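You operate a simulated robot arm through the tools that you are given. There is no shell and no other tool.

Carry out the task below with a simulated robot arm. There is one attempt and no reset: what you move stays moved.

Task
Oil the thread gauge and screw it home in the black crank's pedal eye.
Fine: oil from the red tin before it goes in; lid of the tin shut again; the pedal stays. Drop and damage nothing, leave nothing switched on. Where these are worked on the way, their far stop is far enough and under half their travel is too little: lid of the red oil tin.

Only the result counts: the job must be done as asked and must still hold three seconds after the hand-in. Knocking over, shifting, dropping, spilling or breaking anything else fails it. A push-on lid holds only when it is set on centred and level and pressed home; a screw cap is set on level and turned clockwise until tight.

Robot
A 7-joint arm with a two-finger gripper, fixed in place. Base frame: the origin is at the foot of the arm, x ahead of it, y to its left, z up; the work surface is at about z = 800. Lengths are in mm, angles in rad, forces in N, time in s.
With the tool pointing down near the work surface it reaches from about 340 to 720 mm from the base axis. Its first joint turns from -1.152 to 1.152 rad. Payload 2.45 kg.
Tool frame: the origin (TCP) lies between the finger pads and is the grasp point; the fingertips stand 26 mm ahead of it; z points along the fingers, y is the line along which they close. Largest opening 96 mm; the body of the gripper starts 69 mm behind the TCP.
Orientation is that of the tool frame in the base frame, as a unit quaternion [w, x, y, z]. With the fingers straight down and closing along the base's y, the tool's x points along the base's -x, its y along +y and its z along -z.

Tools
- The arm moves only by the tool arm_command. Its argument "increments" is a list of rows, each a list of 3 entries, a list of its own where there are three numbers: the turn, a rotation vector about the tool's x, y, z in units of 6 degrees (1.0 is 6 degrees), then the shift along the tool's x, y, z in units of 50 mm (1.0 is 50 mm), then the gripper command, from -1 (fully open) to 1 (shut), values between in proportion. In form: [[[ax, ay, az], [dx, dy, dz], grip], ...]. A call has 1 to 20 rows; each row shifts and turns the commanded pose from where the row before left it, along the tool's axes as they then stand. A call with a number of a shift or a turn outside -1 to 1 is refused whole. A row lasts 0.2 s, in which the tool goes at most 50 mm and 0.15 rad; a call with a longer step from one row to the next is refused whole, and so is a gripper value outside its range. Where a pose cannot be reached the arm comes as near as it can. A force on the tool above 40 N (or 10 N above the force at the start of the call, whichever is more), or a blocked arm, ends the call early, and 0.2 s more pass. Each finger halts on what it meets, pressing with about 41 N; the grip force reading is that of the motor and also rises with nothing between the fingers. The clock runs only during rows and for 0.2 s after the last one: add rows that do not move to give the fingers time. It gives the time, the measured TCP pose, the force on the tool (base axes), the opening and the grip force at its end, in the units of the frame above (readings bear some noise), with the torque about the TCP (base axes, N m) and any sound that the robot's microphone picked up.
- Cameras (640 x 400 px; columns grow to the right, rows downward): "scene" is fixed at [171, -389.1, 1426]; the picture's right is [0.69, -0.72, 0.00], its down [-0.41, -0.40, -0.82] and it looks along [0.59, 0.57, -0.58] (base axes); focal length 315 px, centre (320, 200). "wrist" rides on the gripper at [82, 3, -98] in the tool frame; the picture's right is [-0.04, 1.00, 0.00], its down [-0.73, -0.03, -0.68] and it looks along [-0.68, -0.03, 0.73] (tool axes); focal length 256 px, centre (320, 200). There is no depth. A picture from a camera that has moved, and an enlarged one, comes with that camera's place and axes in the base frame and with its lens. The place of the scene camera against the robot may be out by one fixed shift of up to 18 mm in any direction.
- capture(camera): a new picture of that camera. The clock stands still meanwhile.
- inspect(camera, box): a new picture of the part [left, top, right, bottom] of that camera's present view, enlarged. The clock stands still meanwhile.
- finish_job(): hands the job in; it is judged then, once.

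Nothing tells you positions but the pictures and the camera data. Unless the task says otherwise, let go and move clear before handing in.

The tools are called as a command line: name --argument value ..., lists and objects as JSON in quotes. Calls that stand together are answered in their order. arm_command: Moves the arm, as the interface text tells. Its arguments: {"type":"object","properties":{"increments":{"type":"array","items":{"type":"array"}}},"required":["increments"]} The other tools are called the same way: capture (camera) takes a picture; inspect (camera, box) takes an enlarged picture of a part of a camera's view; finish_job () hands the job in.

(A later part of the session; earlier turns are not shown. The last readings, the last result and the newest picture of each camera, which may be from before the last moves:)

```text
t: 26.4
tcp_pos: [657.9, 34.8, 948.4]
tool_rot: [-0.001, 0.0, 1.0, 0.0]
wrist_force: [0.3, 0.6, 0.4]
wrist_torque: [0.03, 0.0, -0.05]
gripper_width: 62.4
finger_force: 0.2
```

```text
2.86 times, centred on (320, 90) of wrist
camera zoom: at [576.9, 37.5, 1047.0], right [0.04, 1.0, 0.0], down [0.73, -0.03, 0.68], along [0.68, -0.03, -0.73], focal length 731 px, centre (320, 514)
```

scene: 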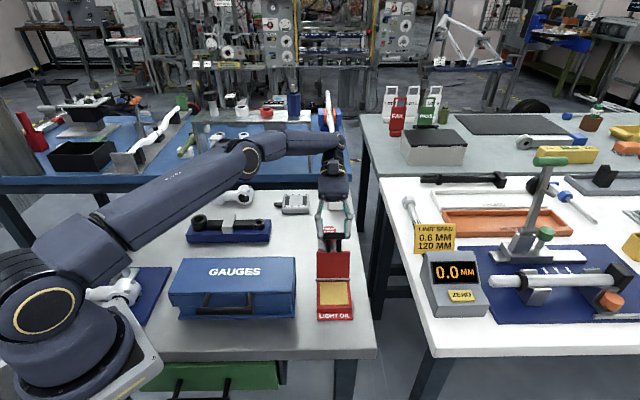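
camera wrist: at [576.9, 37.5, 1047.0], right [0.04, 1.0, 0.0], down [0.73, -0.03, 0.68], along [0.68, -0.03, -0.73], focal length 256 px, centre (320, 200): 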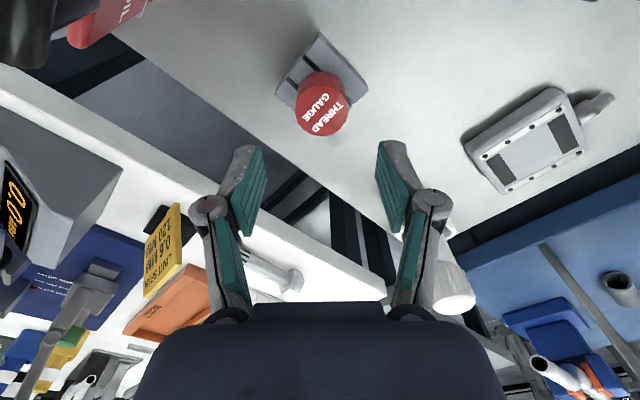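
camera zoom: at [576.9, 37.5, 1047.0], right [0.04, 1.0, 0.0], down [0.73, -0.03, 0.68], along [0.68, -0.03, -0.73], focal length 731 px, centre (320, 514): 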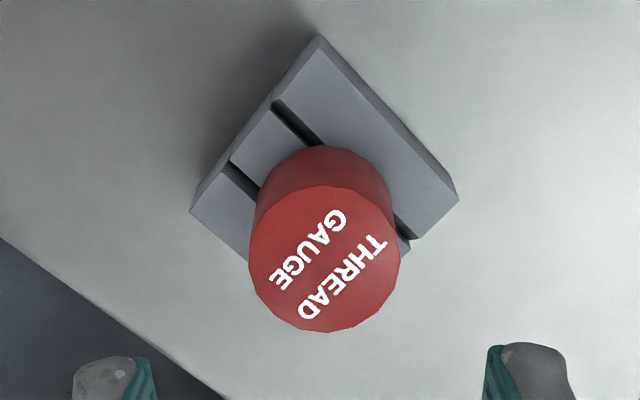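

The knob top is refined to about (657, 35, 866) and the tool is nearly centred above it. I'll lower part way and check.

arm_command --increments '[[[0, 0, 0], [0.012, 0, 0.6], -0.3], [[0, 0, 0], [0, 0, 0.6], -0.3], [[0, 0, 0], [0, 0, 0], -0.3]]'

inspect --camera "wrist" --box '[220, 80, 420, 240]'

inspect --camera "scene" --box '[280, 160, 380, 270]'

```text
t: 27.2
tcp_pos: [657.4, 31.8, 890.1]
tool_rot: [-0.001, 0.0, 1.0, -0.001]
wrist_force: [-0.4, -0.7, -0.9]
wrist_torque: [0.03, -0.03, -0.02]
gripper_width: 62.0
finger_force: 0.0
```

```text
2.50 times, centred on (320, 160) of wrist
camera zoom: at [575.8, 35.2, 987.7], right [0.04, 1.0, 0.0], down [0.73, -0.03, 0.68], along [0.68, -0.03, -0.73], focal length 640 px, centre (320, 300)
```

zoom: 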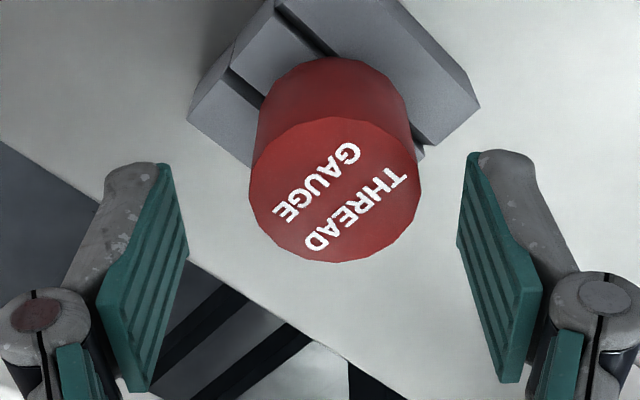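

```text
3.64 times, centred on (330, 215) of scene
camera zoom: at [171.0, -389.1, 1426.0], right [0.69, -0.72, 0.0], down [-0.41, -0.4, -0.82], along [0.59, 0.57, -0.58], focal length 1145 px, centre (284, 146)
```

zoom: 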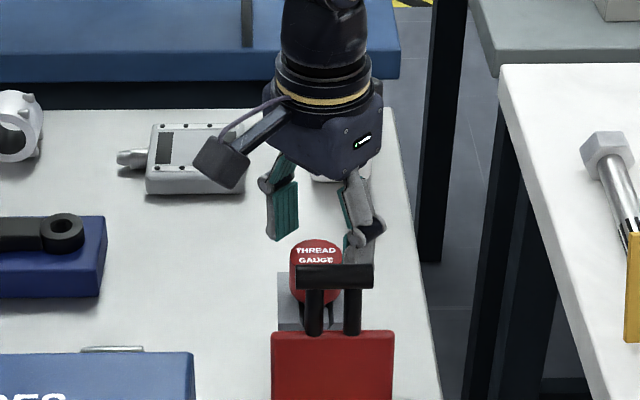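

arm_command --increments '[[[0, 0, 0], [0.05, 0.064, 0], -0.3], [[0, 0, 0], [0, 0, 0.2], -0.3], [[0, 0, 0], [0, 0, 0.2], -0.3], [[0, 0, 0], [0, 0, 0], -0.3]]'

inspect --camera "wrist" --box '[220, 80, 420, 240]'

inspect --camera "scene" --box '[280, 160, 380, 270]'

```text
t: 28.2
tcp_pos: [652.0, 35.7, 869.9]
tool_rot: [0.0, 0.0, 1.0, -0.001]
wrist_force: [0.3, -0.2, -1.0]
wrist_torque: [0.01, -0.03, -0.01]
gripper_width: 62.6
finger_force: 0.1
```

```text
2.50 times, centred on (320, 160) of wrist
camera zoom: at [571.3, 38.8, 968.5], right [0.04, 1.0, 0.0], down [0.73, -0.03, 0.68], along [0.68, -0.03, -0.73], focal length 640 px, centre (320, 300)
```

zoom: 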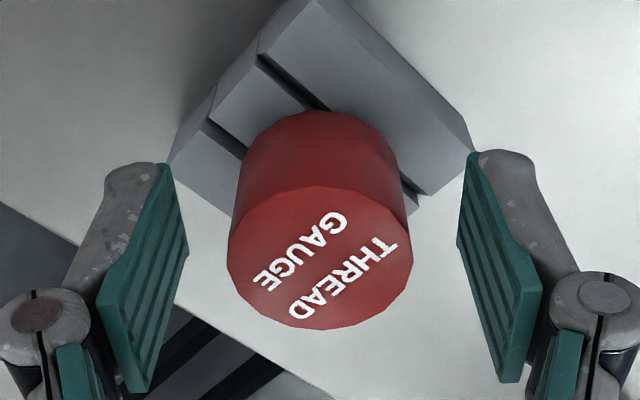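

```text
3.64 times, centred on (330, 215) of scene
camera zoom: at [171.0, -389.1, 1426.0], right [0.69, -0.72, 0.0], down [-0.41, -0.4, -0.82], along [0.59, 0.57, -0.58], focal length 1145 px, centre (284, 146)
```

zoom: 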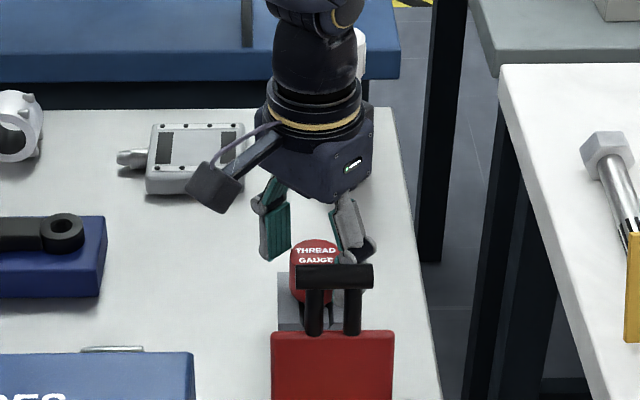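

arm_command --increments '[[[0, 0, 0], [-0.048, 0, 0], -0.3], [[0, 0, 0], [0, 0, 0], -0.3], [[0, 0, 0], [0, 0, 0], 0.1], [[0, 0, 0], [0, 0, 0], 0.4], [[0, 0, 0], [0, 0, 0], 0.4], [[0, 0, 0], [0, 0, 0], 0.4]]'

inspect --camera "wrist" --box '[220, 80, 420, 240]'

```text
t: 29.6
tcp_pos: [654.6, 35.5, 870.2]
tool_rot: [-0.001, 0.0, 1.0, 0.0]
wrist_force: [-1.8, -1.7, 0.9]
wrist_torque: [-0.01, 0.02, 0.01]
gripper_width: 38.7
finger_force: 41.1
```

```text
2.50 times, centred on (320, 160) of wrist
camera zoom: at [573.9, 39.1, 968.8], right [0.04, 1.0, 0.0], down [0.73, -0.03, 0.68], along [0.68, -0.03, -0.73], focal length 640 px, centre (320, 300)
```

zoom: 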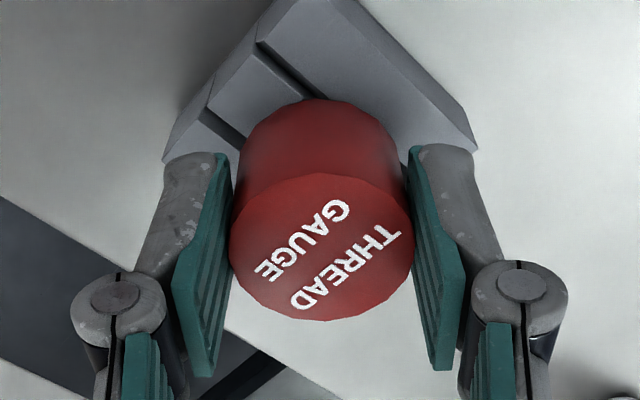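

The knob is gripped at 38.7 mm. I'll lift it straight up out of the holder.

arm_command --increments '[[[0, 0, 0], [0, 0, -0.2], 0.4], [[0, 0, 0], [0, 0, -0.4], 0.4], [[0, 0, 0], [0, 0, -0.8], 0.4], [[0, 0, 0], [0, 0, -0.8], 0.4], [[0, 0, 0], [0, 0, 0], 0.4]]'

inspect --camera "scene" --box '[270, 120, 380, 270]'

capture --camera "wrist"

```text
t: 30.8
tcp_pos: [657.9, 36.5, 980.3]
tool_rot: [0.0, 0.0, 1.0, -0.001]
wrist_force: [0.4, -0.5, -1.3]
wrist_torque: [-0.05, -0.01, 0.02]
gripper_width: 38.5
finger_force: 41.0
```

```text
2.67 times, centred on (325, 195) of scene
camera zoom: at [171.1, -389.1, 1426.0], right [0.69, -0.72, 0.0], down [-0.41, -0.4, -0.82], along [0.59, 0.57, -0.58], focal length 840 px, centre (307, 213)
```

zoom: 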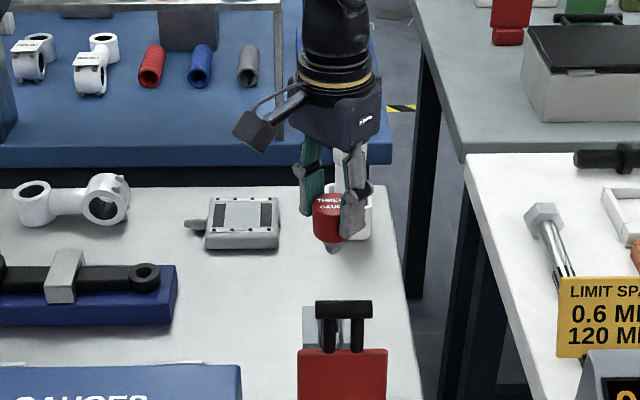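

```text
taken
camera wrist: at [576.4, 39.2, 1078.8], right [0.04, 1.0, 0.0], down [0.73, -0.03, 0.68], along [0.68, -0.03, -0.74], focal length 256 px, centre (320, 200)
```

wrist: 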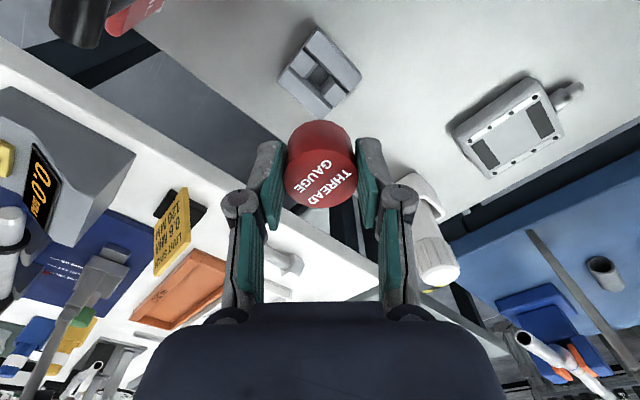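

inspect --camera "scene" --box '[315, 175, 355, 225]'

inspect --camera "scene" --box '[305, 250, 365, 325]'

```text
8.00 times, centred on (335, 200) of scene
camera zoom: at [171.1, -389.1, 1426.0], right [0.69, -0.72, 0.0], down [-0.41, -0.4, -0.82], along [0.59, 0.57, -0.58], focal length 2519 px, centre (200, 200)
```

zoom: 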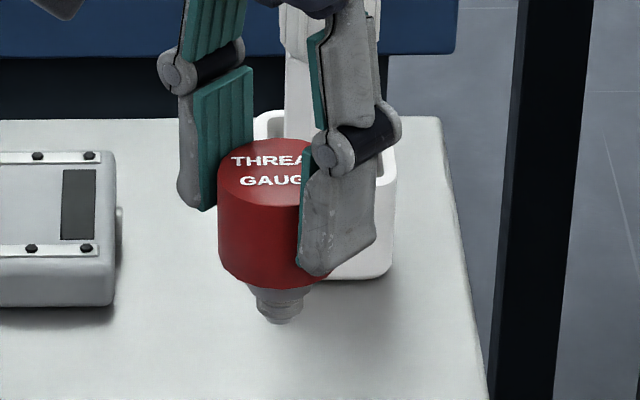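

```text
5.33 times, centred on (335, 288) of scene
camera zoom: at [171.1, -389.1, 1426.0], right [0.69, -0.72, 0.0], down [-0.41, -0.4, -0.82], along [0.59, 0.57, -0.58], focal length 1680 px, centre (240, -267)
```

zoom: 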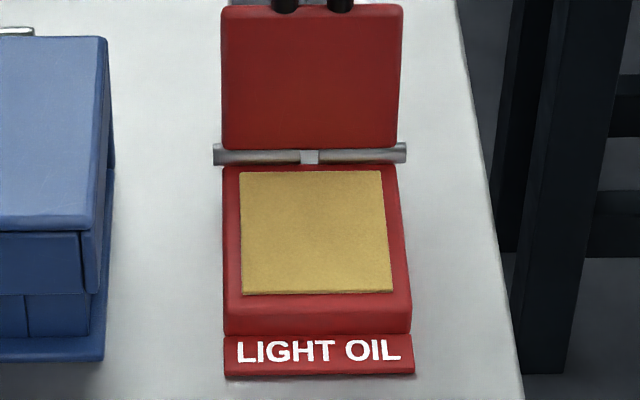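

The gauge is out: a short threaded spigot, about 17–20 mm long, below the knob. I'll carry it high over the open lid to above the oil pad and yaw to match the tin.

arm_command --increments '[[[0, 0, 0], [0, 0, -0.7], 0.4], [[0, 0, 0], [0, 0, -0.7], 0.4], [[0, 0, 0], [0.605, -0.648, 0], 0.4], [[0, 0, 0], [0.605, -0.648, 0], 0.4], [[0, 0, 0], [0.605, -0.648, 0], 0.4], [[0, 0, 0], [0.605, -0.648, 0], 0.4], [[0, 0, -0.917], [0, 0, 0], 0.4], [[0, 0, -0.917], [0, 0, 0], 0.4], [[0, 0, -0.917], [0, 0, 0], 0.4], [[0, 0, -0.917], [0, 0, 0], 0.4], [[0, 0, -0.917], [0, 0, 0], 0.4], [[0, 0, -0.917], [0, 0, 0], 0.4], [[0, 0, -0.917], [0, 0, 0], 0.4], [[0, 0, -0.917], [0, 0, 0], 0.4], [[0, 0, 0], [0, 0, 0], 0.4]]'

capture --camera "wrist"

capture --camera "scene"

```text
t: 34.0
tcp_pos: [536.9, -93.4, 1049.3]
tool_rot: [-0.001, -0.375, 0.927, -0.001]
wrist_force: [0.5, 0.2, -0.8]
wrist_torque: [-0.01, 0.01, -0.04]
gripper_width: 38.5
finger_force: 41.2
```

```text
taken
camera wrist: at [474.6, -147.9, 1148.3], right [-0.67, 0.75, 0.0], down [0.55, 0.49, 0.68], along [0.51, 0.45, -0.74], focal length 256 px, centre (320, 200)
```

wrist: 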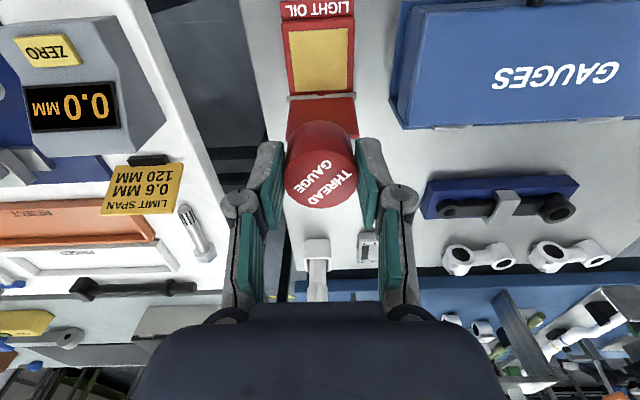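

```text
taken
```

scene: 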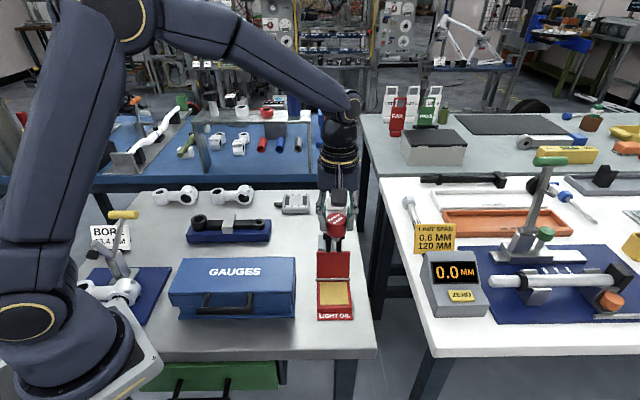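

inspect --camera "wrist" --box '[250, 0, 390, 110]'

```text
3.64 times, centred on (320, 55) of wrist
camera zoom: at [474.6, -147.9, 1148.3], right [-0.67, 0.75, 0.0], down [0.55, 0.49, 0.68], along [0.51, 0.45, -0.74], focal length 931 px, centre (320, 727)
```

zoom: 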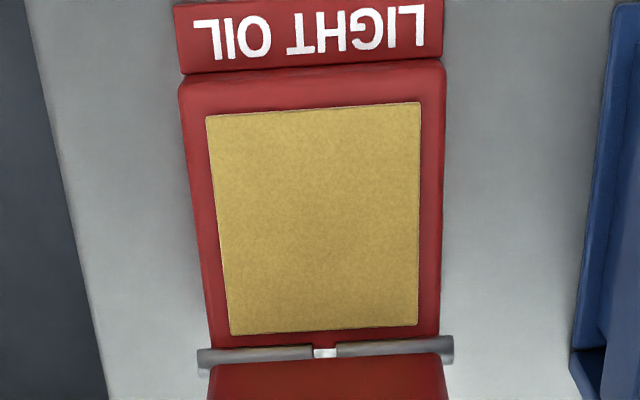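

The oil source is a felt pad centred near (538, -92) and the gauge is almost directly over it. I'll descend to just above the pad.

arm_command --increments '[[[0, 0, 0], [0.066, 0, 0.75], 0.4], [[0, 0, 0], [0, 0, 0.8], 0.4], [[0, 0, 0], [0, 0, 0.8], 0.4], [[0, 0, 0], [0, 0, 0.8], 0.4], [[0, 0, 0], [0, 0, 0], 0.4]]'

capture --camera "wrist"

inspect --camera "scene" --box '[285, 210, 385, 330]'

```text
t: 35.2
tcp_pos: [531.8, -96.8, 891.5]
tool_rot: [0.0, -0.375, 0.927, 0.0]
wrist_force: [0.0, 0.3, -1.0]
wrist_torque: [-0.04, 0.0, 0.02]
gripper_width: 38.7
finger_force: 41.0
```

```text
taken
camera wrist: at [471.2, -150.8, 990.2], right [-0.67, 0.75, 0.0], down [0.55, 0.49, 0.68], along [0.51, 0.45, -0.73], focal length 256 px, centre (320, 200)
```

wrist: 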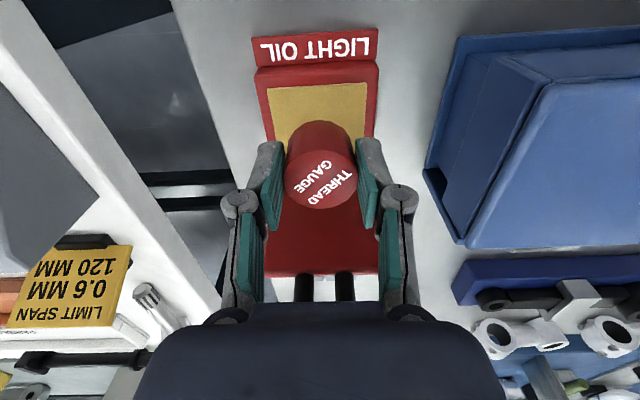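

```text
3.33 times, centred on (335, 270) of scene
camera zoom: at [171.1, -389.1, 1426.0], right [0.69, -0.72, 0.0], down [-0.41, -0.4, -0.82], along [0.59, 0.57, -0.58], focal length 1050 px, centre (270, -33)
```

zoom: 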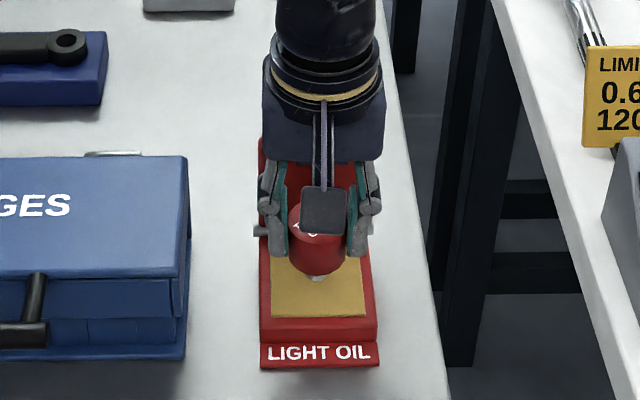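

arm_command --increments '[[[0, 0, 0], [0, 0, 0.1], 0.4], [[0, 0, 0], [0, 0, 0.1], 0.4], [[0, 0, 0], [0, 0, 0], 0.4]]'

inspect --camera "scene" --box '[305, 250, 365, 325]'

```text
t: 36.0
tcp_pos: [531.6, -97.0, 884.0]
tool_rot: [0.001, -0.374, 0.927, -0.002]
wrist_force: [-3.6, -2.3, 31.3]
wrist_torque: [-0.06, 0.19, 0.01]
gripper_width: 38.7
finger_force: 40.9
```

```text
5.33 times, centred on (335, 288) of scene
camera zoom: at [170.4, -389.1, 1426.1], right [0.69, -0.72, 0.0], down [-0.41, -0.4, -0.82], along [0.59, 0.57, -0.58], focal length 1680 px, centre (240, -267)
```

zoom: 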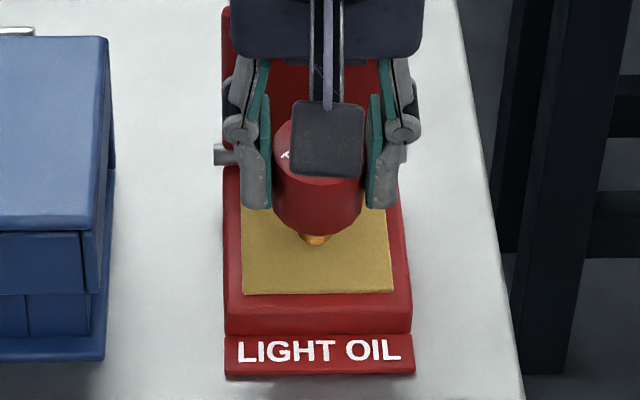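

The gauge touched the pad at TCP z ≈ 884 and its tip now looks golden, so it seems to be oiled. I'll raise it and check.

arm_command --increments '[[[0, 0, 0], [0, 0, -0.1], 0.4], [[0, 0, 0], [0, 0, 0], 0.4], [[0, 0, 0], [0, 0, -0.7], 0.4], [[0, 0, 0], [0, 0, -0.8], 0.4], [[0, 0, 0], [0, 0, 0], 0.4]]'

inspect --camera "scene" --box '[305, 210, 365, 285]'

inspect --camera "wrist" --box '[240, 60, 400, 240]'

```text
t: 37.2
tcp_pos: [531.2, -95.7, 963.6]
tool_rot: [-0.001, -0.374, 0.927, 0.0]
wrist_force: [0.2, 0.3, -0.7]
wrist_torque: [0.0, 0.02, 0.0]
gripper_width: 38.5
finger_force: 40.8
```

```text
5.33 times, centred on (335, 248) of scene
camera zoom: at [171.1, -389.1, 1426.0], right [0.69, -0.72, 0.0], down [-0.41, -0.4, -0.82], along [0.59, 0.57, -0.58], focal length 1680 px, centre (240, -53)
```

zoom: 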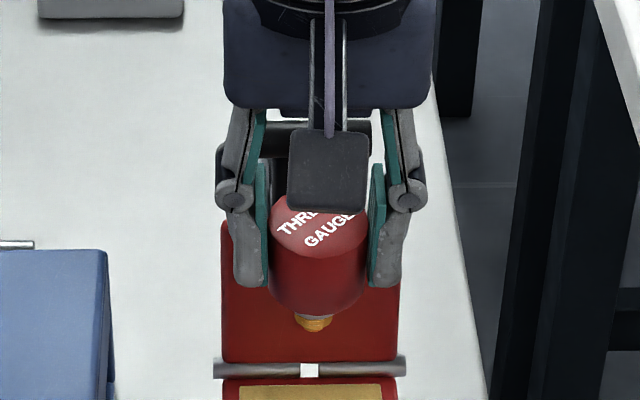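

```text
2.22 times, centred on (320, 150) of wrist
camera zoom: at [471.1, -149.2, 1062.3], right [-0.66, 0.75, 0.0], down [0.55, 0.49, 0.68], along [0.51, 0.45, -0.74], focal length 569 px, centre (320, 311)
```

zoom: 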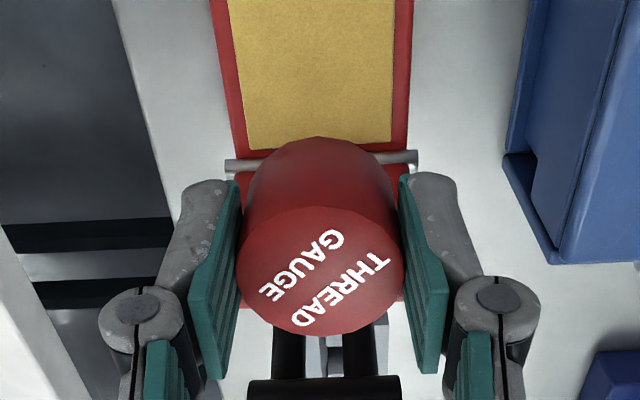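

The gauge's tip is oiled. I'll carry it high over the lid and the gauges box to above the crank's small eye.

arm_command --increments '[[[0, 0, 0], [0, 0, -0.9], 0.4], [[0, 0, 0], [0, 0, -0.9], 0.4], [[0, 0, 0], [-0.681, 0.585, 0], 0.4], [[0, 0, 0], [-0.681, 0.585, 0], 0.4], [[0, 0, 0], [-0.681, 0.585, 0], 0.4], [[0, 0, 0], [-0.681, 0.585, 0.143], 0.4], [[0, 0, 0], [-0.681, 0.585, 0.143], 0.4], [[0, 0, 0], [-0.681, 0.585, 0.143], 0.4], [[0, 0, 0], [-0.681, 0.585, 0.143], 0.4], [[0, 0, 0], [0, 0, 0], 0.4]]'

capture --camera "wrist"

capture --camera "scene"

```text
t: 39.4
tcp_pos: [562.9, 216.1, 1022.0]
tool_rot: [0.0, -0.375, 0.927, -0.001]
wrist_force: [0.2, 0.0, -0.3]
wrist_torque: [0.02, 0.01, 0.01]
gripper_width: 38.6
finger_force: 40.4
```

```text
taken
camera wrist: at [502.5, 162.5, 1121.8], right [-0.67, 0.75, 0.0], down [0.55, 0.49, 0.68], along [0.51, 0.45, -0.74], focal length 256 px, centre (320, 200)
```

wrist: 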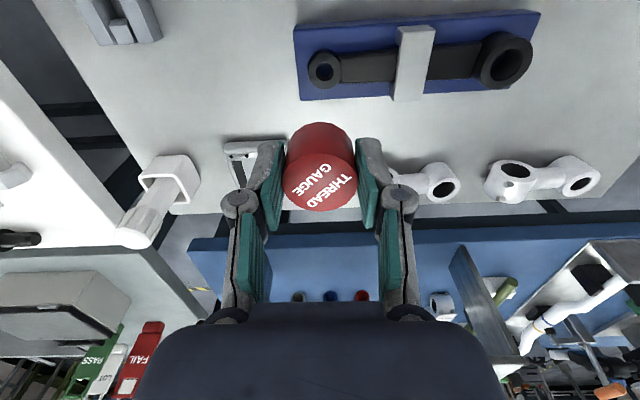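

```text
taken
```

scene: 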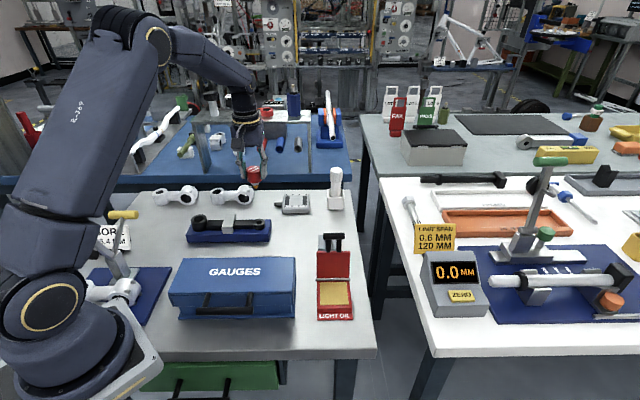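

inspect --camera "wrist" --box '[280, 0, 440, 120]'

inspect --camera "scene" --box '[180, 200, 280, 250]'

```text
3.33 times, centred on (360, 60) of wrist
camera zoom: at [502.5, 162.5, 1121.8], right [-0.67, 0.75, 0.0], down [0.55, 0.49, 0.68], along [0.51, 0.45, -0.74], focal length 853 px, centre (187, 667)
```

zoom: 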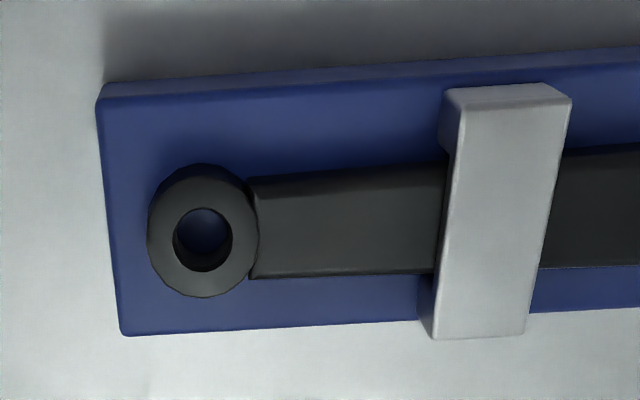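

```text
6.40 times, centred on (230, 225) of scene
camera zoom: at [171.1, -389.1, 1426.0], right [0.69, -0.72, 0.0], down [-0.41, -0.4, -0.82], along [0.59, 0.57, -0.58], focal length 2015 px, centre (896, 40)
```

zoom: 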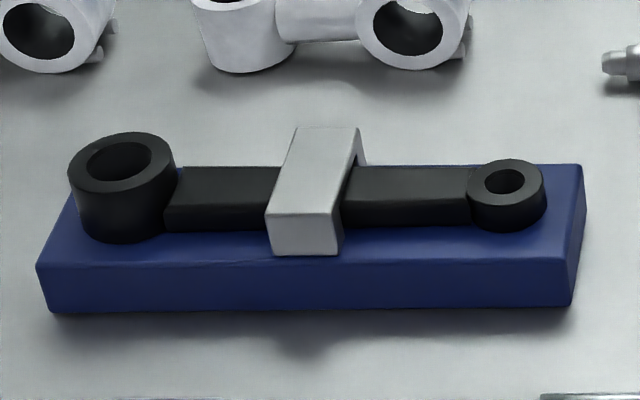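

inspect --camera "scene" --box '[230, 150, 280, 200]'

```text
8.00 times, centred on (255, 175) of scene
camera zoom: at [171.1, -389.1, 1426.0], right [0.69, -0.72, 0.0], down [-0.41, -0.4, -0.82], along [0.59, 0.57, -0.58], focal length 2519 px, centre (840, 400)
```

zoom: 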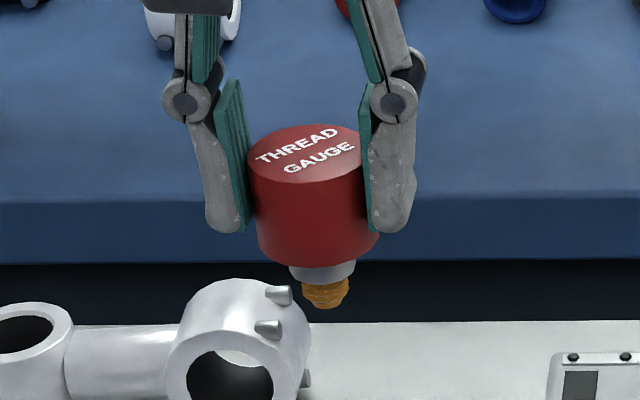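

The eye (hole ≈18 mm, ring ≈33 mm, top near z 840) is just off the tool axis by about 4 mm in tool y. I'll correct and descend to about z 950 to re-measure.

arm_command --increments '[[[0, 0, 0], [0, 0.042, 0.72], 0.4], [[0, 0, 0], [0, 0.042, 0.72], 0.4], [[0, 0, 0], [0, 0, 0], 0.4]]'

inspect --camera "wrist" --box '[240, 50, 400, 230]'

inspect --camera "scene" --box '[225, 170, 285, 245]'

```text
t: 40.2
tcp_pos: [560.3, 221.1, 951.3]
tool_rot: [0.0, -0.375, 0.927, 0.0]
wrist_force: [-0.4, 0.5, -1.1]
wrist_torque: [-0.01, -0.02, 0.01]
gripper_width: 38.9
finger_force: 41.4
```

```text
2.22 times, centred on (320, 140) of wrist
camera zoom: at [500.8, 165.6, 1049.9], right [-0.67, 0.75, 0.0], down [0.55, 0.49, 0.68], along [0.51, 0.45, -0.73], focal length 569 px, centre (320, 333)
```

zoom: 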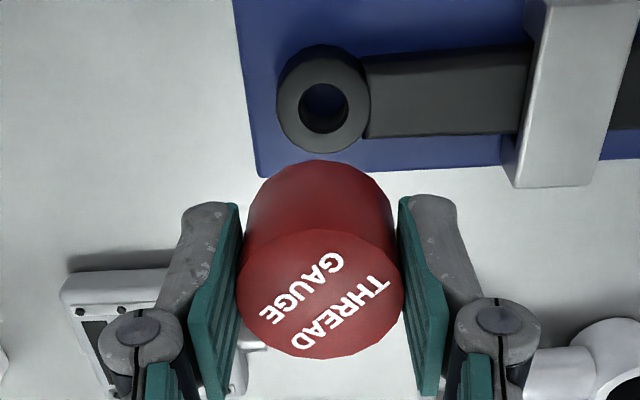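

```text
5.33 times, centred on (255, 208) of scene
camera zoom: at [171.1, -389.1, 1426.0], right [0.69, -0.72, 0.0], down [-0.41, -0.4, -0.82], along [0.59, 0.57, -0.58], focal length 1680 px, centre (667, 160)
```

zoom: 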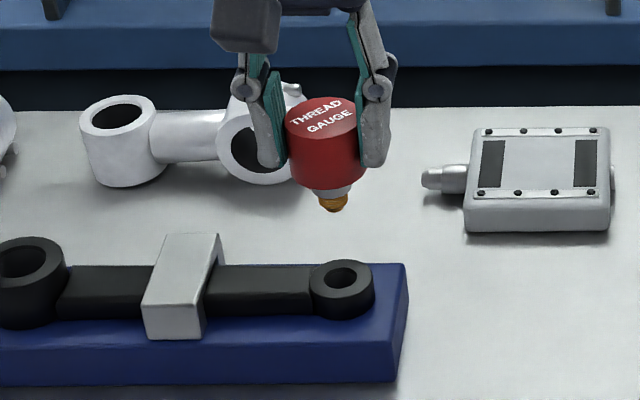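

The eye is now about 1–1.5 mm off in tool y. I'll shift, then yaw the tool by -90° to measure the other direction from a second view; that also gives me room for the clockwise screwing.

arm_command --increments '[[[0, 0, 0], [0, 0.028, 0], 0.4], [[0, 0, -1], [0, 0, 0], 0.4], [[0, 0, -1], [0, 0, 0], 0.4], [[0, 0, -1], [0, 0, 0], 0.4], [[0, 0, -1], [0, 0, 0], 0.4], [[0, 0, -1], [0, 0, 0], 0.4], [[0, 0, -1], [0, 0, 0], 0.4], [[0, 0, -1], [0, 0, 0], 0.4], [[0, 0, -1], [0, 0, 0], 0.4], [[0, 0, -1], [0, 0, 0], 0.4], [[0, 0, -1], [0, 0, 0], 0.4], [[0, 0, -1], [0, 0, 0], 0.4], [[0, 0, -1], [0, 0, 0], 0.4], [[0, 0, -1], [0, 0, 0], 0.4], [[0, 0, -1], [0, 0, 0], 0.4], [[0, 0, -1], [0, 0, 0], 0.4], [[0, 0, 0], [0, 0, 0], 0.4]]'

inspect --camera "wrist" --box '[240, 50, 400, 230]'

capture --camera "scene"

```text
t: 43.8
tcp_pos: [558.2, 221.8, 951.0]
tool_rot: [0.001, 0.921, -0.39, -0.001]
wrist_force: [0.5, -0.1, -0.9]
wrist_torque: [-0.02, -0.02, 0.01]
gripper_width: 38.7
finger_force: 41.2
```

```text
2.22 times, centred on (320, 140) of wrist
camera zoom: at [612.8, 160.7, 1049.5], right [-0.75, -0.67, 0.0], down [-0.49, 0.55, 0.68], along [-0.45, 0.51, -0.73], focal length 569 px, centre (320, 333)
```

zoom: 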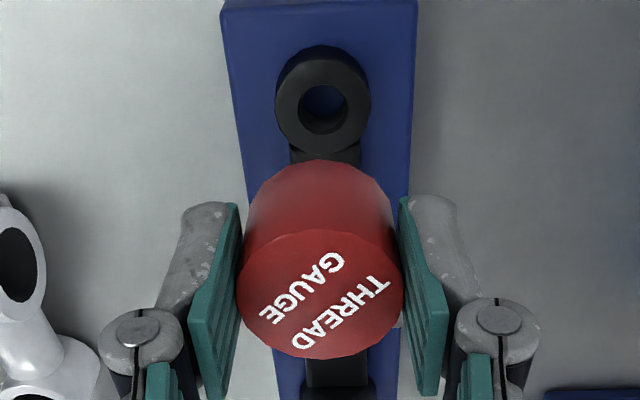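

```text
taken
```

scene: 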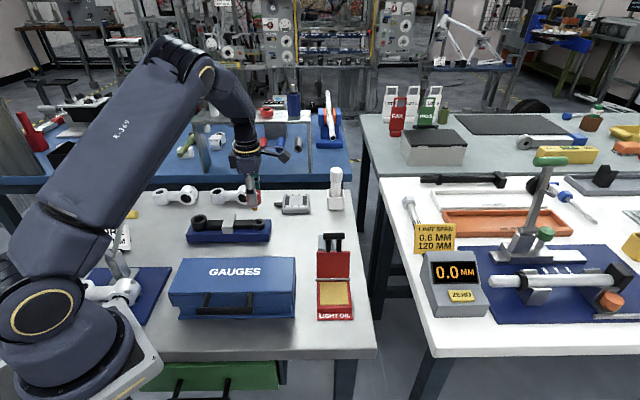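

inspect --camera "scene" --box '[225, 170, 285, 245]'

```text
5.33 times, centred on (255, 208) of scene
camera zoom: at [171.1, -389.1, 1426.0], right [0.69, -0.72, 0.0], down [-0.41, -0.4, -0.82], along [0.59, 0.57, -0.58], focal length 1680 px, centre (667, 160)
```

zoom: 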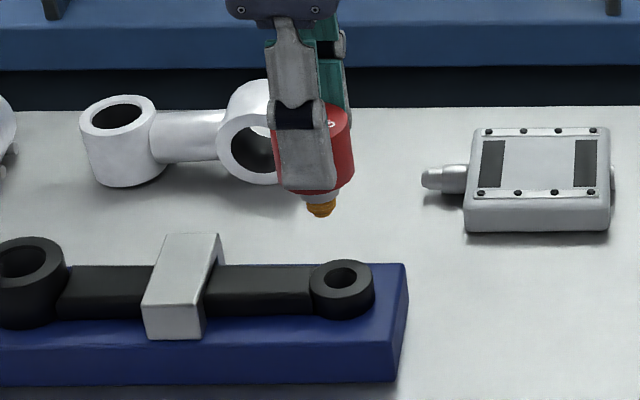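

inspect --camera "scene" --box '[245, 180, 275, 215]'

inspect --camera "wrist" --box '[260, 100, 380, 240]'

```text
11.43 times, centred on (260, 198) of scene
camera zoom: at [171.1, -389.1, 1426.0], right [0.69, -0.72, 0.0], down [-0.41, -0.4, -0.82], along [0.59, 0.57, -0.58], focal length 3599 px, centre (1006, 229)
```

zoom: 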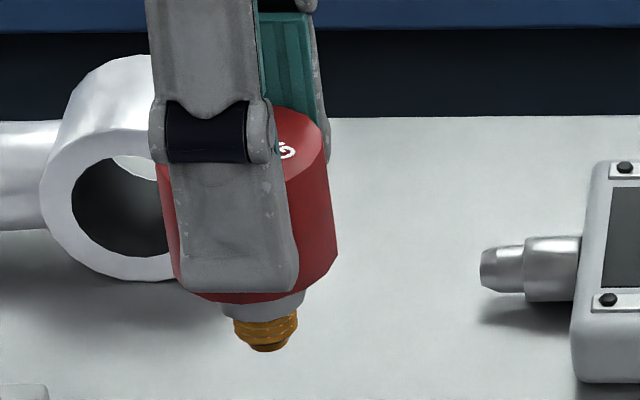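

```text
2.86 times, centred on (320, 170) of wrist
camera zoom: at [612.8, 160.7, 1049.5], right [-0.75, -0.67, 0.0], down [-0.49, 0.55, 0.68], along [-0.45, 0.51, -0.73], focal length 731 px, centre (320, 286)
```

zoom: 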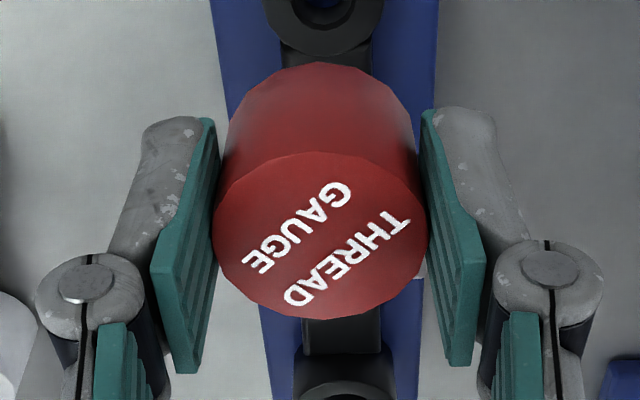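

The scene view shows the gauge tip about 5 mm left of the eye in the picture's right direction, because the knob sits off-centre in the fingers. I'll shift and descend to just above the eye, then compare again.

arm_command --increments '[[[0, 0, 0], [0.09, 0.017, 0], 0.4], [[0, 0, 0], [0, 0, 0.4], 0.4], [[0, 0, 0], [0, 0, 0.4], 0.4], [[0, 0, 0], [0, 0, 0], 0.4]]'

inspect --camera "scene" --box '[240, 195, 280, 235]'

inspect --camera "wrist" --box '[240, 50, 400, 230]'

```text
t: 44.8
tcp_pos: [560.7, 218.5, 910.2]
tool_rot: [0.001, 0.92, -0.391, 0.0]
wrist_force: [-0.3, 0.5, -1.5]
wrist_torque: [0.01, 0.01, -0.02]
gripper_width: 38.7
finger_force: 41.2
```

```text
10.00 times, centred on (260, 215) of scene
camera zoom: at [171.1, -389.1, 1426.0], right [0.69, -0.72, 0.0], down [-0.41, -0.4, -0.82], along [0.59, 0.57, -0.58], focal length 3149 px, centre (920, 50)
```

zoom: 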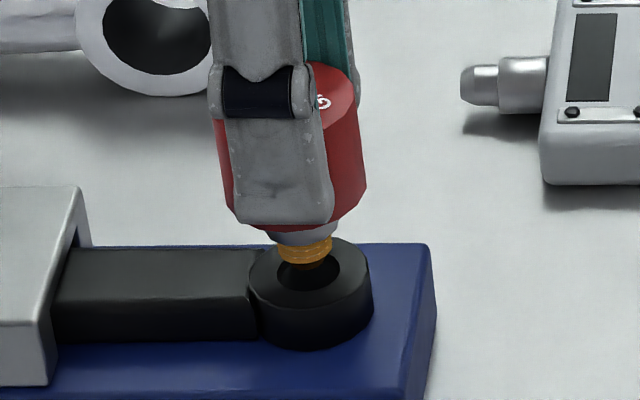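

```text
2.22 times, centred on (320, 140) of wrist
camera zoom: at [615.6, 157.0, 1009.6], right [-0.75, -0.67, 0.0], down [-0.49, 0.55, 0.68], along [-0.45, 0.51, -0.73], focal length 569 px, centre (320, 333)
```

zoom: 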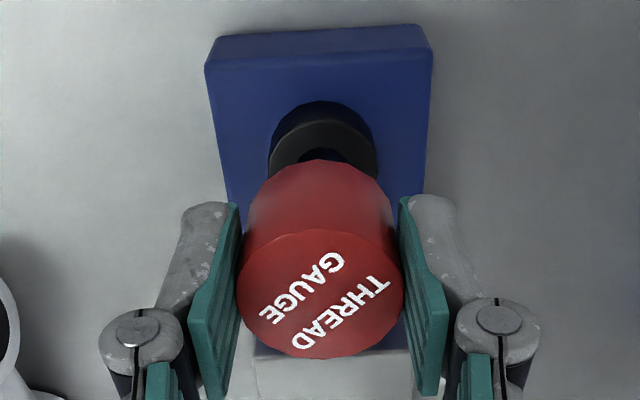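

arm_command --increments '[[[0, 0, 0], [0.006, 0.01, 0.1], 0.4], [[0, 0, 0], [0, 0, 0.06], 0.4], [[0, 0, 0], [0, 0, 0], 0.4]]'

inspect --camera "scene" --box '[240, 195, 280, 235]'

```text
t: 45.6
tcp_pos: [561.3, 217.3, 903.8]
tool_rot: [0.0, 0.92, -0.391, 0.0]
wrist_force: [0.9, 0.1, -1.5]
wrist_torque: [-0.03, -0.02, 0.01]
gripper_width: 38.7
finger_force: 41.1
```

```text
10.00 times, centred on (260, 215) of scene
camera zoom: at [171.1, -389.1, 1426.0], right [0.69, -0.72, 0.0], down [-0.41, -0.4, -0.82], along [0.59, 0.57, -0.58], focal length 3149 px, centre (920, 50)
```

zoom: 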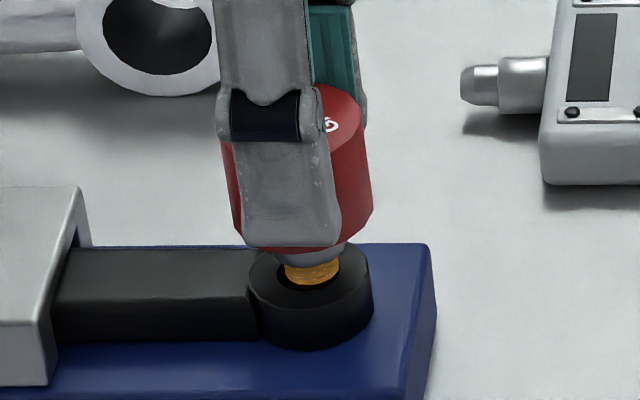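

arm_command --increments '[[[0, 0, 0], [0, 0, 0.04], 0.4], [[0, 0, 0], [0, 0, 0.04], 0.4], [[0, 0, 0], [0, 0, 0], 0.4]]'

inspect --camera "scene" --box '[240, 195, 280, 235]'

```text
t: 46.4
tcp_pos: [560.1, 217.1, 899.3]
tool_rot: [0.0, 0.921, -0.391, 0.0]
wrist_force: [0.1, 0.3, -0.8]
wrist_torque: [0.01, 0.01, -0.01]
gripper_width: 38.5
finger_force: 41.3
```

```text
10.00 times, centred on (260, 215) of scene
camera zoom: at [171.1, -389.1, 1426.0], right [0.69, -0.72, 0.0], down [-0.41, -0.4, -0.82], along [0.59, 0.57, -0.58], focal length 3149 px, centre (920, 50)
```

zoom: 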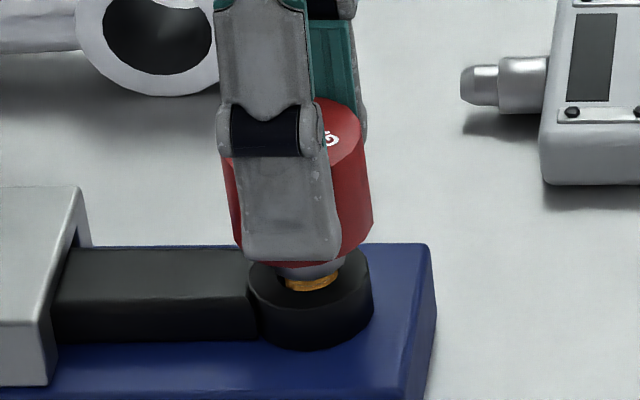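

arm_command --increments '[[[0, 0, 0], [0, 0, 0.04], 0.4], [[0, 0, 0], [0, 0, 0], 0.4]]'

inspect --camera "scene" --box '[250, 205, 275, 230]'

```text
t: 47.0
tcp_pos: [560.5, 218.7, 897.4]
tool_rot: [-0.002, 0.921, -0.391, 0.0]
wrist_force: [-0.2, 6.2, 3.4]
wrist_torque: [0.5, 0.22, 0.02]
gripper_width: 38.6
finger_force: 41.2
```

```text
16.00 times, centred on (262, 218) of scene
camera zoom: at [171.0, -389.0, 1426.1], right [0.69, -0.72, 0.0], down [-0.41, -0.4, -0.82], along [0.59, 0.57, -0.58], focal length 5039 px, centre (1240, -80)
```

zoom: 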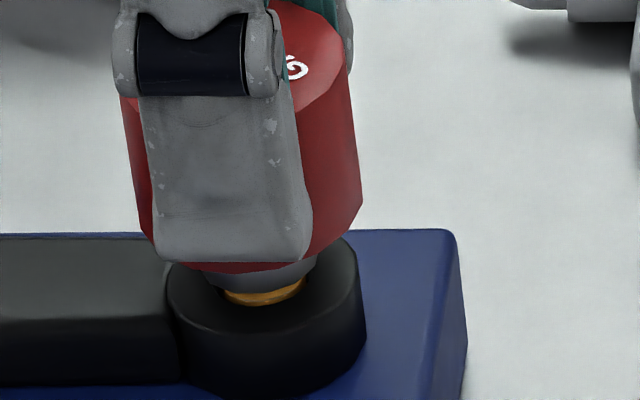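

arm_command --increments '[[[0, 0, 0], [-0.012, -0.012, 0], 0.4], [[0, 0, 0], [0, 0, 0], 0.4]]'

```text
t: 47.6
tcp_pos: [560.6, 216.6, 897.7]
tool_rot: [0.0, 0.921, -0.391, 0.0]
wrist_force: [-2.9, 2.7, 8.4]
wrist_torque: [0.42, 0.3, -0.01]
gripper_width: 38.8
finger_force: 41.0
```

The spigot has entered the eye with only light contact. I'll start turning clockwise (seen from above) about the gauge's own axis, taken as 3.9 mm off the tool axis, with a slight downward feed.

arm_command --increments '[[[0, 0, 1], [-0.0004, 0.0082, 0.001], 0.4], [[0, 0, 1], [-0.0004, 0.0082, 0.001], 0.4], [[0, 0, 1], [-0.0004, 0.0082, 0.001], 0.4], [[0, 0, 1], [-0.0004, 0.0082, 0.001], 0.4], [[0, 0, 1], [-0.0004, 0.0082, 0.001], 0.4], [[0, 0, 0], [0, 0, 0], 0.4]]'

inspect --camera "scene" --box '[250, 205, 275, 230]'

```text
t: 49.0
tcp_pos: [559.8, 217.2, 897.6]
tool_rot: [0.001, 0.787, -0.616, 0.001]
wrist_force: [-0.6, -2.4, 10.8]
wrist_torque: [0.04, 0.08, 0.0]
gripper_width: 38.6
finger_force: 41.2
```

```text
16.00 times, centred on (262, 218) of scene
camera zoom: at [170.8, -389.2, 1426.0], right [0.69, -0.72, 0.0], down [-0.41, -0.4, -0.82], along [0.59, 0.57, -0.58], focal length 5039 px, centre (1240, -80)
```

zoom: 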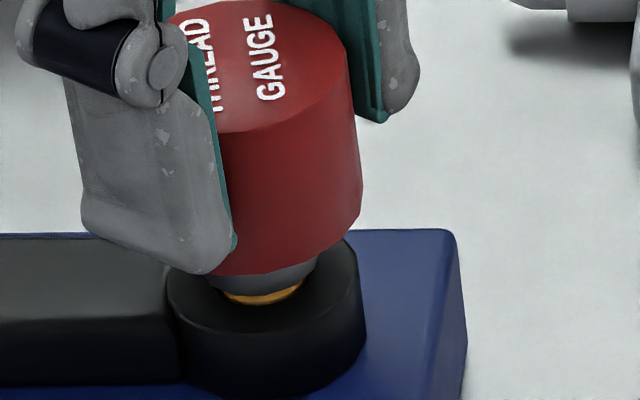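

arm_command --increments '[[[0, 0, 1], [-0.0004, 0.0082, 0.001], 0.4], [[0, 0, 1], [-0.0004, 0.0082, 0.001], 0.4], [[0, 0, 1], [-0.0004, 0.0082, 0.001], 0.4], [[0, 0, 1], [-0.0004, 0.0082, 0.001], 0.4], [[0, 0, 1], [-0.0004, 0.0082, 0.001], 0.4], [[0, 0, 1], [-0.0004, 0.0082, 0.001], 0.4], [[0, 0, 1], [-0.0004, 0.0082, 0.001], 0.4], [[0, 0, 1], [-0.0004, 0.0082, 0.001], 0.4], [[0, 0, 1], [-0.0004, 0.0082, 0.001], 0.4], [[0, 0, 1], [-0.0004, 0.0082, 0.001], 0.4], [[0, 0, 0], [0, 0, 0], 0.4]]'

inspect --camera "scene" --box '[250, 205, 275, 230]'

```text
t: 51.4
tcp_pos: [556.5, 217.4, 895.9]
tool_rot: [0.002, -0.373, 0.928, 0.0]
wrist_force: [11.2, -3.8, 15.4]
wrist_torque: [-0.24, -0.22, -0.05]
gripper_width: 38.9
finger_force: 41.5
```

```text
16.00 times, centred on (262, 218) of scene
camera zoom: at [171.1, -389.3, 1425.9], right [0.69, -0.72, 0.0], down [-0.41, -0.4, -0.82], along [0.59, 0.57, -0.58], focal length 5039 px, centre (1240, -80)
```

zoom: 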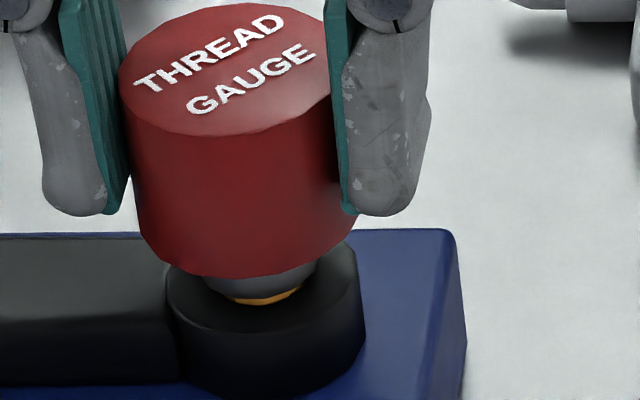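

arm_command --increments '[[[0, 0, 0], [-0.008, -0.016, 0], 0.4], [[0, 0, 1], [-0.0003, 0.0067, 0], 0.4], [[0, 0, 1], [-0.0003, 0.0067, 0], 0.4], [[0, 0, 1], [-0.0003, 0.0067, 0], 0.4], [[0, 0, 1], [-0.0003, 0.0067, 0], 0.4], [[0, 0, 1], [-0.0003, 0.0067, 0], 0.4], [[0, 0, 1], [-0.0003, 0.0067, 0], 0.4], [[0, 0, 1], [-0.0003, 0.0067, 0], 0.4], [[0, 0, 1], [-0.0003, 0.0067, 0], 0.4], [[0, 0, 1], [-0.0003, 0.0067, 0], 0.4], [[0, 0, 1], [-0.0003, 0.0067, 0], 0.4], [[0, 0, 0], [0, 0, 0], 0.4]]'

inspect --camera "scene" --box '[250, 205, 275, 230]'

```text
t: 54.0
tcp_pos: [555.8, 219.5, 895.7]
tool_rot: [0.0, 0.14, 0.99, 0.001]
wrist_force: [14.8, 2.5, 1.4]
wrist_torque: [0.08, -0.28, 0.01]
gripper_width: 38.7
finger_force: 41.4
```

```text
16.00 times, centred on (262, 218) of scene
camera zoom: at [171.4, -389.1, 1426.0], right [0.69, -0.72, 0.0], down [-0.42, -0.4, -0.82], along [0.59, 0.57, -0.58], focal length 5039 px, centre (1240, -80)
```

zoom: 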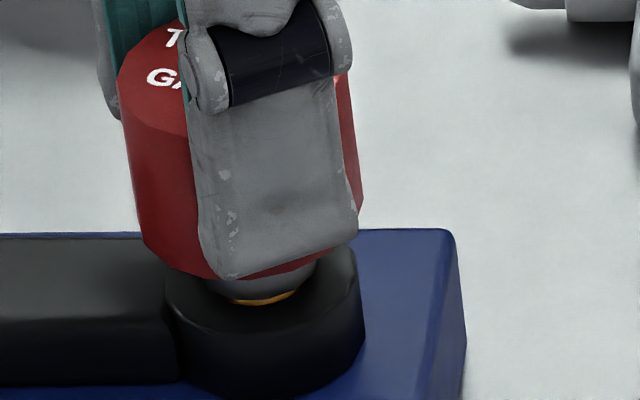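

The axial force dropped without any feed, so the thread has caught and is drawing the gauge in. I'll correct the side load and keep turning.

arm_command --increments '[[[0, 0, 0], [-0.018, 0.008, 0], 0.4], [[0, 0, 1], [-0.0003, 0.0067, 0.001], 0.4], [[0, 0, 1], [-0.0003, 0.0067, 0.001], 0.4], [[0, 0, 1], [-0.0003, 0.0067, 0.001], 0.4], [[0, 0, 1], [-0.0003, 0.0067, 0.001], 0.4], [[0, 0, 1], [-0.0003, 0.0067, 0.001], 0.4], [[0, 0, 0], [0, 0, 0], 0.4]]'

```text
t: 55.6
tcp_pos: [556.2, 221.7, 896.5]
tool_rot: [-0.001, 0.392, 0.92, -0.001]
wrist_force: [1.9, -2.8, 5.6]
wrist_torque: [-0.01, 0.08, 0.0]
gripper_width: 38.5
finger_force: 41.0
```

arm_command --increments '[[[0, 0, 1], [-0.0003, 0.0067, 0.001], 0.4], [[0, 0, 1], [-0.0003, 0.0067, 0.001], 0.4], [[0, 0, 1], [-0.0003, 0.0067, 0.001], 0.4], [[0, 0, 1], [-0.0003, 0.0067, 0.001], 0.4], [[0, 0, 1], [-0.0003, 0.0067, 0.001], 0.4], [[0, 0, 1], [-0.0003, 0.0067, 0.001], 0.4], [[0, 0, 1], [-0.0003, 0.0067, 0.001], 0.4], [[0, 0, 1], [-0.0003, 0.0067, 0.001], 0.4], [[0, 0, 0], [0, 0, 0], 0.4]]'

inspect --camera "scene" --box '[250, 205, 275, 230]'

capture --camera "scene"

```text
t: 57.6
tcp_pos: [558.8, 221.4, 895.1]
tool_rot: [-0.001, 0.732, 0.681, 0.0]
wrist_force: [-0.7, 0.8, 4.7]
wrist_torque: [0.12, -0.01, 0.03]
gripper_width: 38.5
finger_force: 40.5
```

```text
16.00 times, centred on (262, 218) of scene
camera zoom: at [171.0, -389.1, 1426.0], right [0.69, -0.72, 0.0], down [-0.41, -0.4, -0.82], along [0.59, 0.57, -0.58], focal length 5039 px, centre (1240, -80)
```

zoom: 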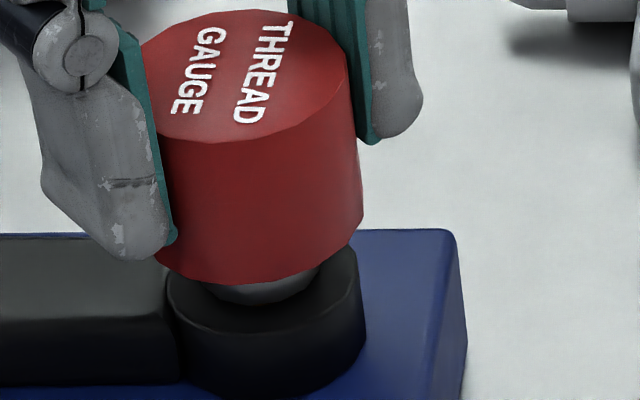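

```text
taken
```

scene: 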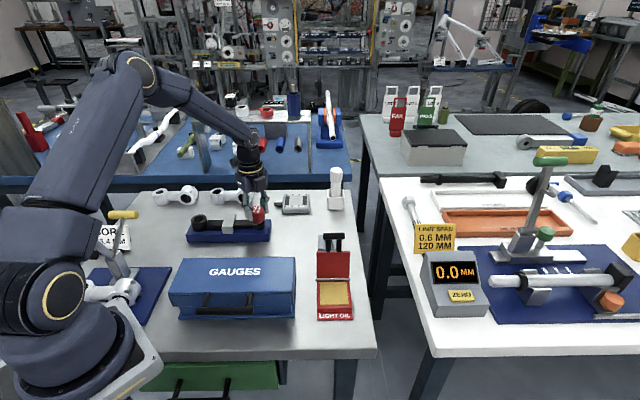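

No thread is visible now, so the collar is almost down on the eye. I'll keep turning in small amounts and watch the torque about z.

arm_command --increments '[[[0, 0, 1], [-0.0003, 0.0067, 0.001], 0.4], [[0, 0, 1], [-0.0003, 0.0067, 0.001], 0.4], [[0, 0, 1], [-0.0003, 0.0067, 0.001], 0.4], [[0, 0, 1], [-0.0003, 0.0067, 0.001], 0.4], [[0, 0, 1], [-0.0003, 0.0067, 0.001], 0.4], [[0, 0, 0], [0, 0, 0], 0.4]]'

inspect --camera "scene" --box '[250, 205, 275, 230]'

```text
t: 59.0
tcp_pos: [560.8, 221.5, 894.0]
tool_rot: [0.0, 0.883, 0.469, 0.001]
wrist_force: [0.7, 4.6, 5.0]
wrist_torque: [0.24, -0.09, -0.03]
gripper_width: 38.7
finger_force: 40.9
```

```text
16.00 times, centred on (262, 218) of scene
camera zoom: at [171.0, -389.0, 1426.0], right [0.69, -0.72, 0.0], down [-0.41, -0.4, -0.82], along [0.59, 0.57, -0.58], focal length 5039 px, centre (1240, -80)
```

zoom: 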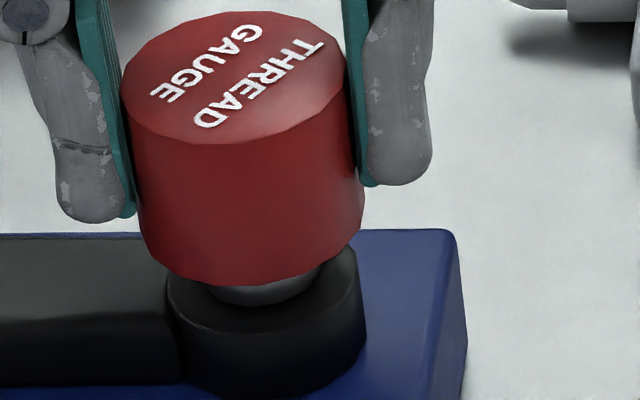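

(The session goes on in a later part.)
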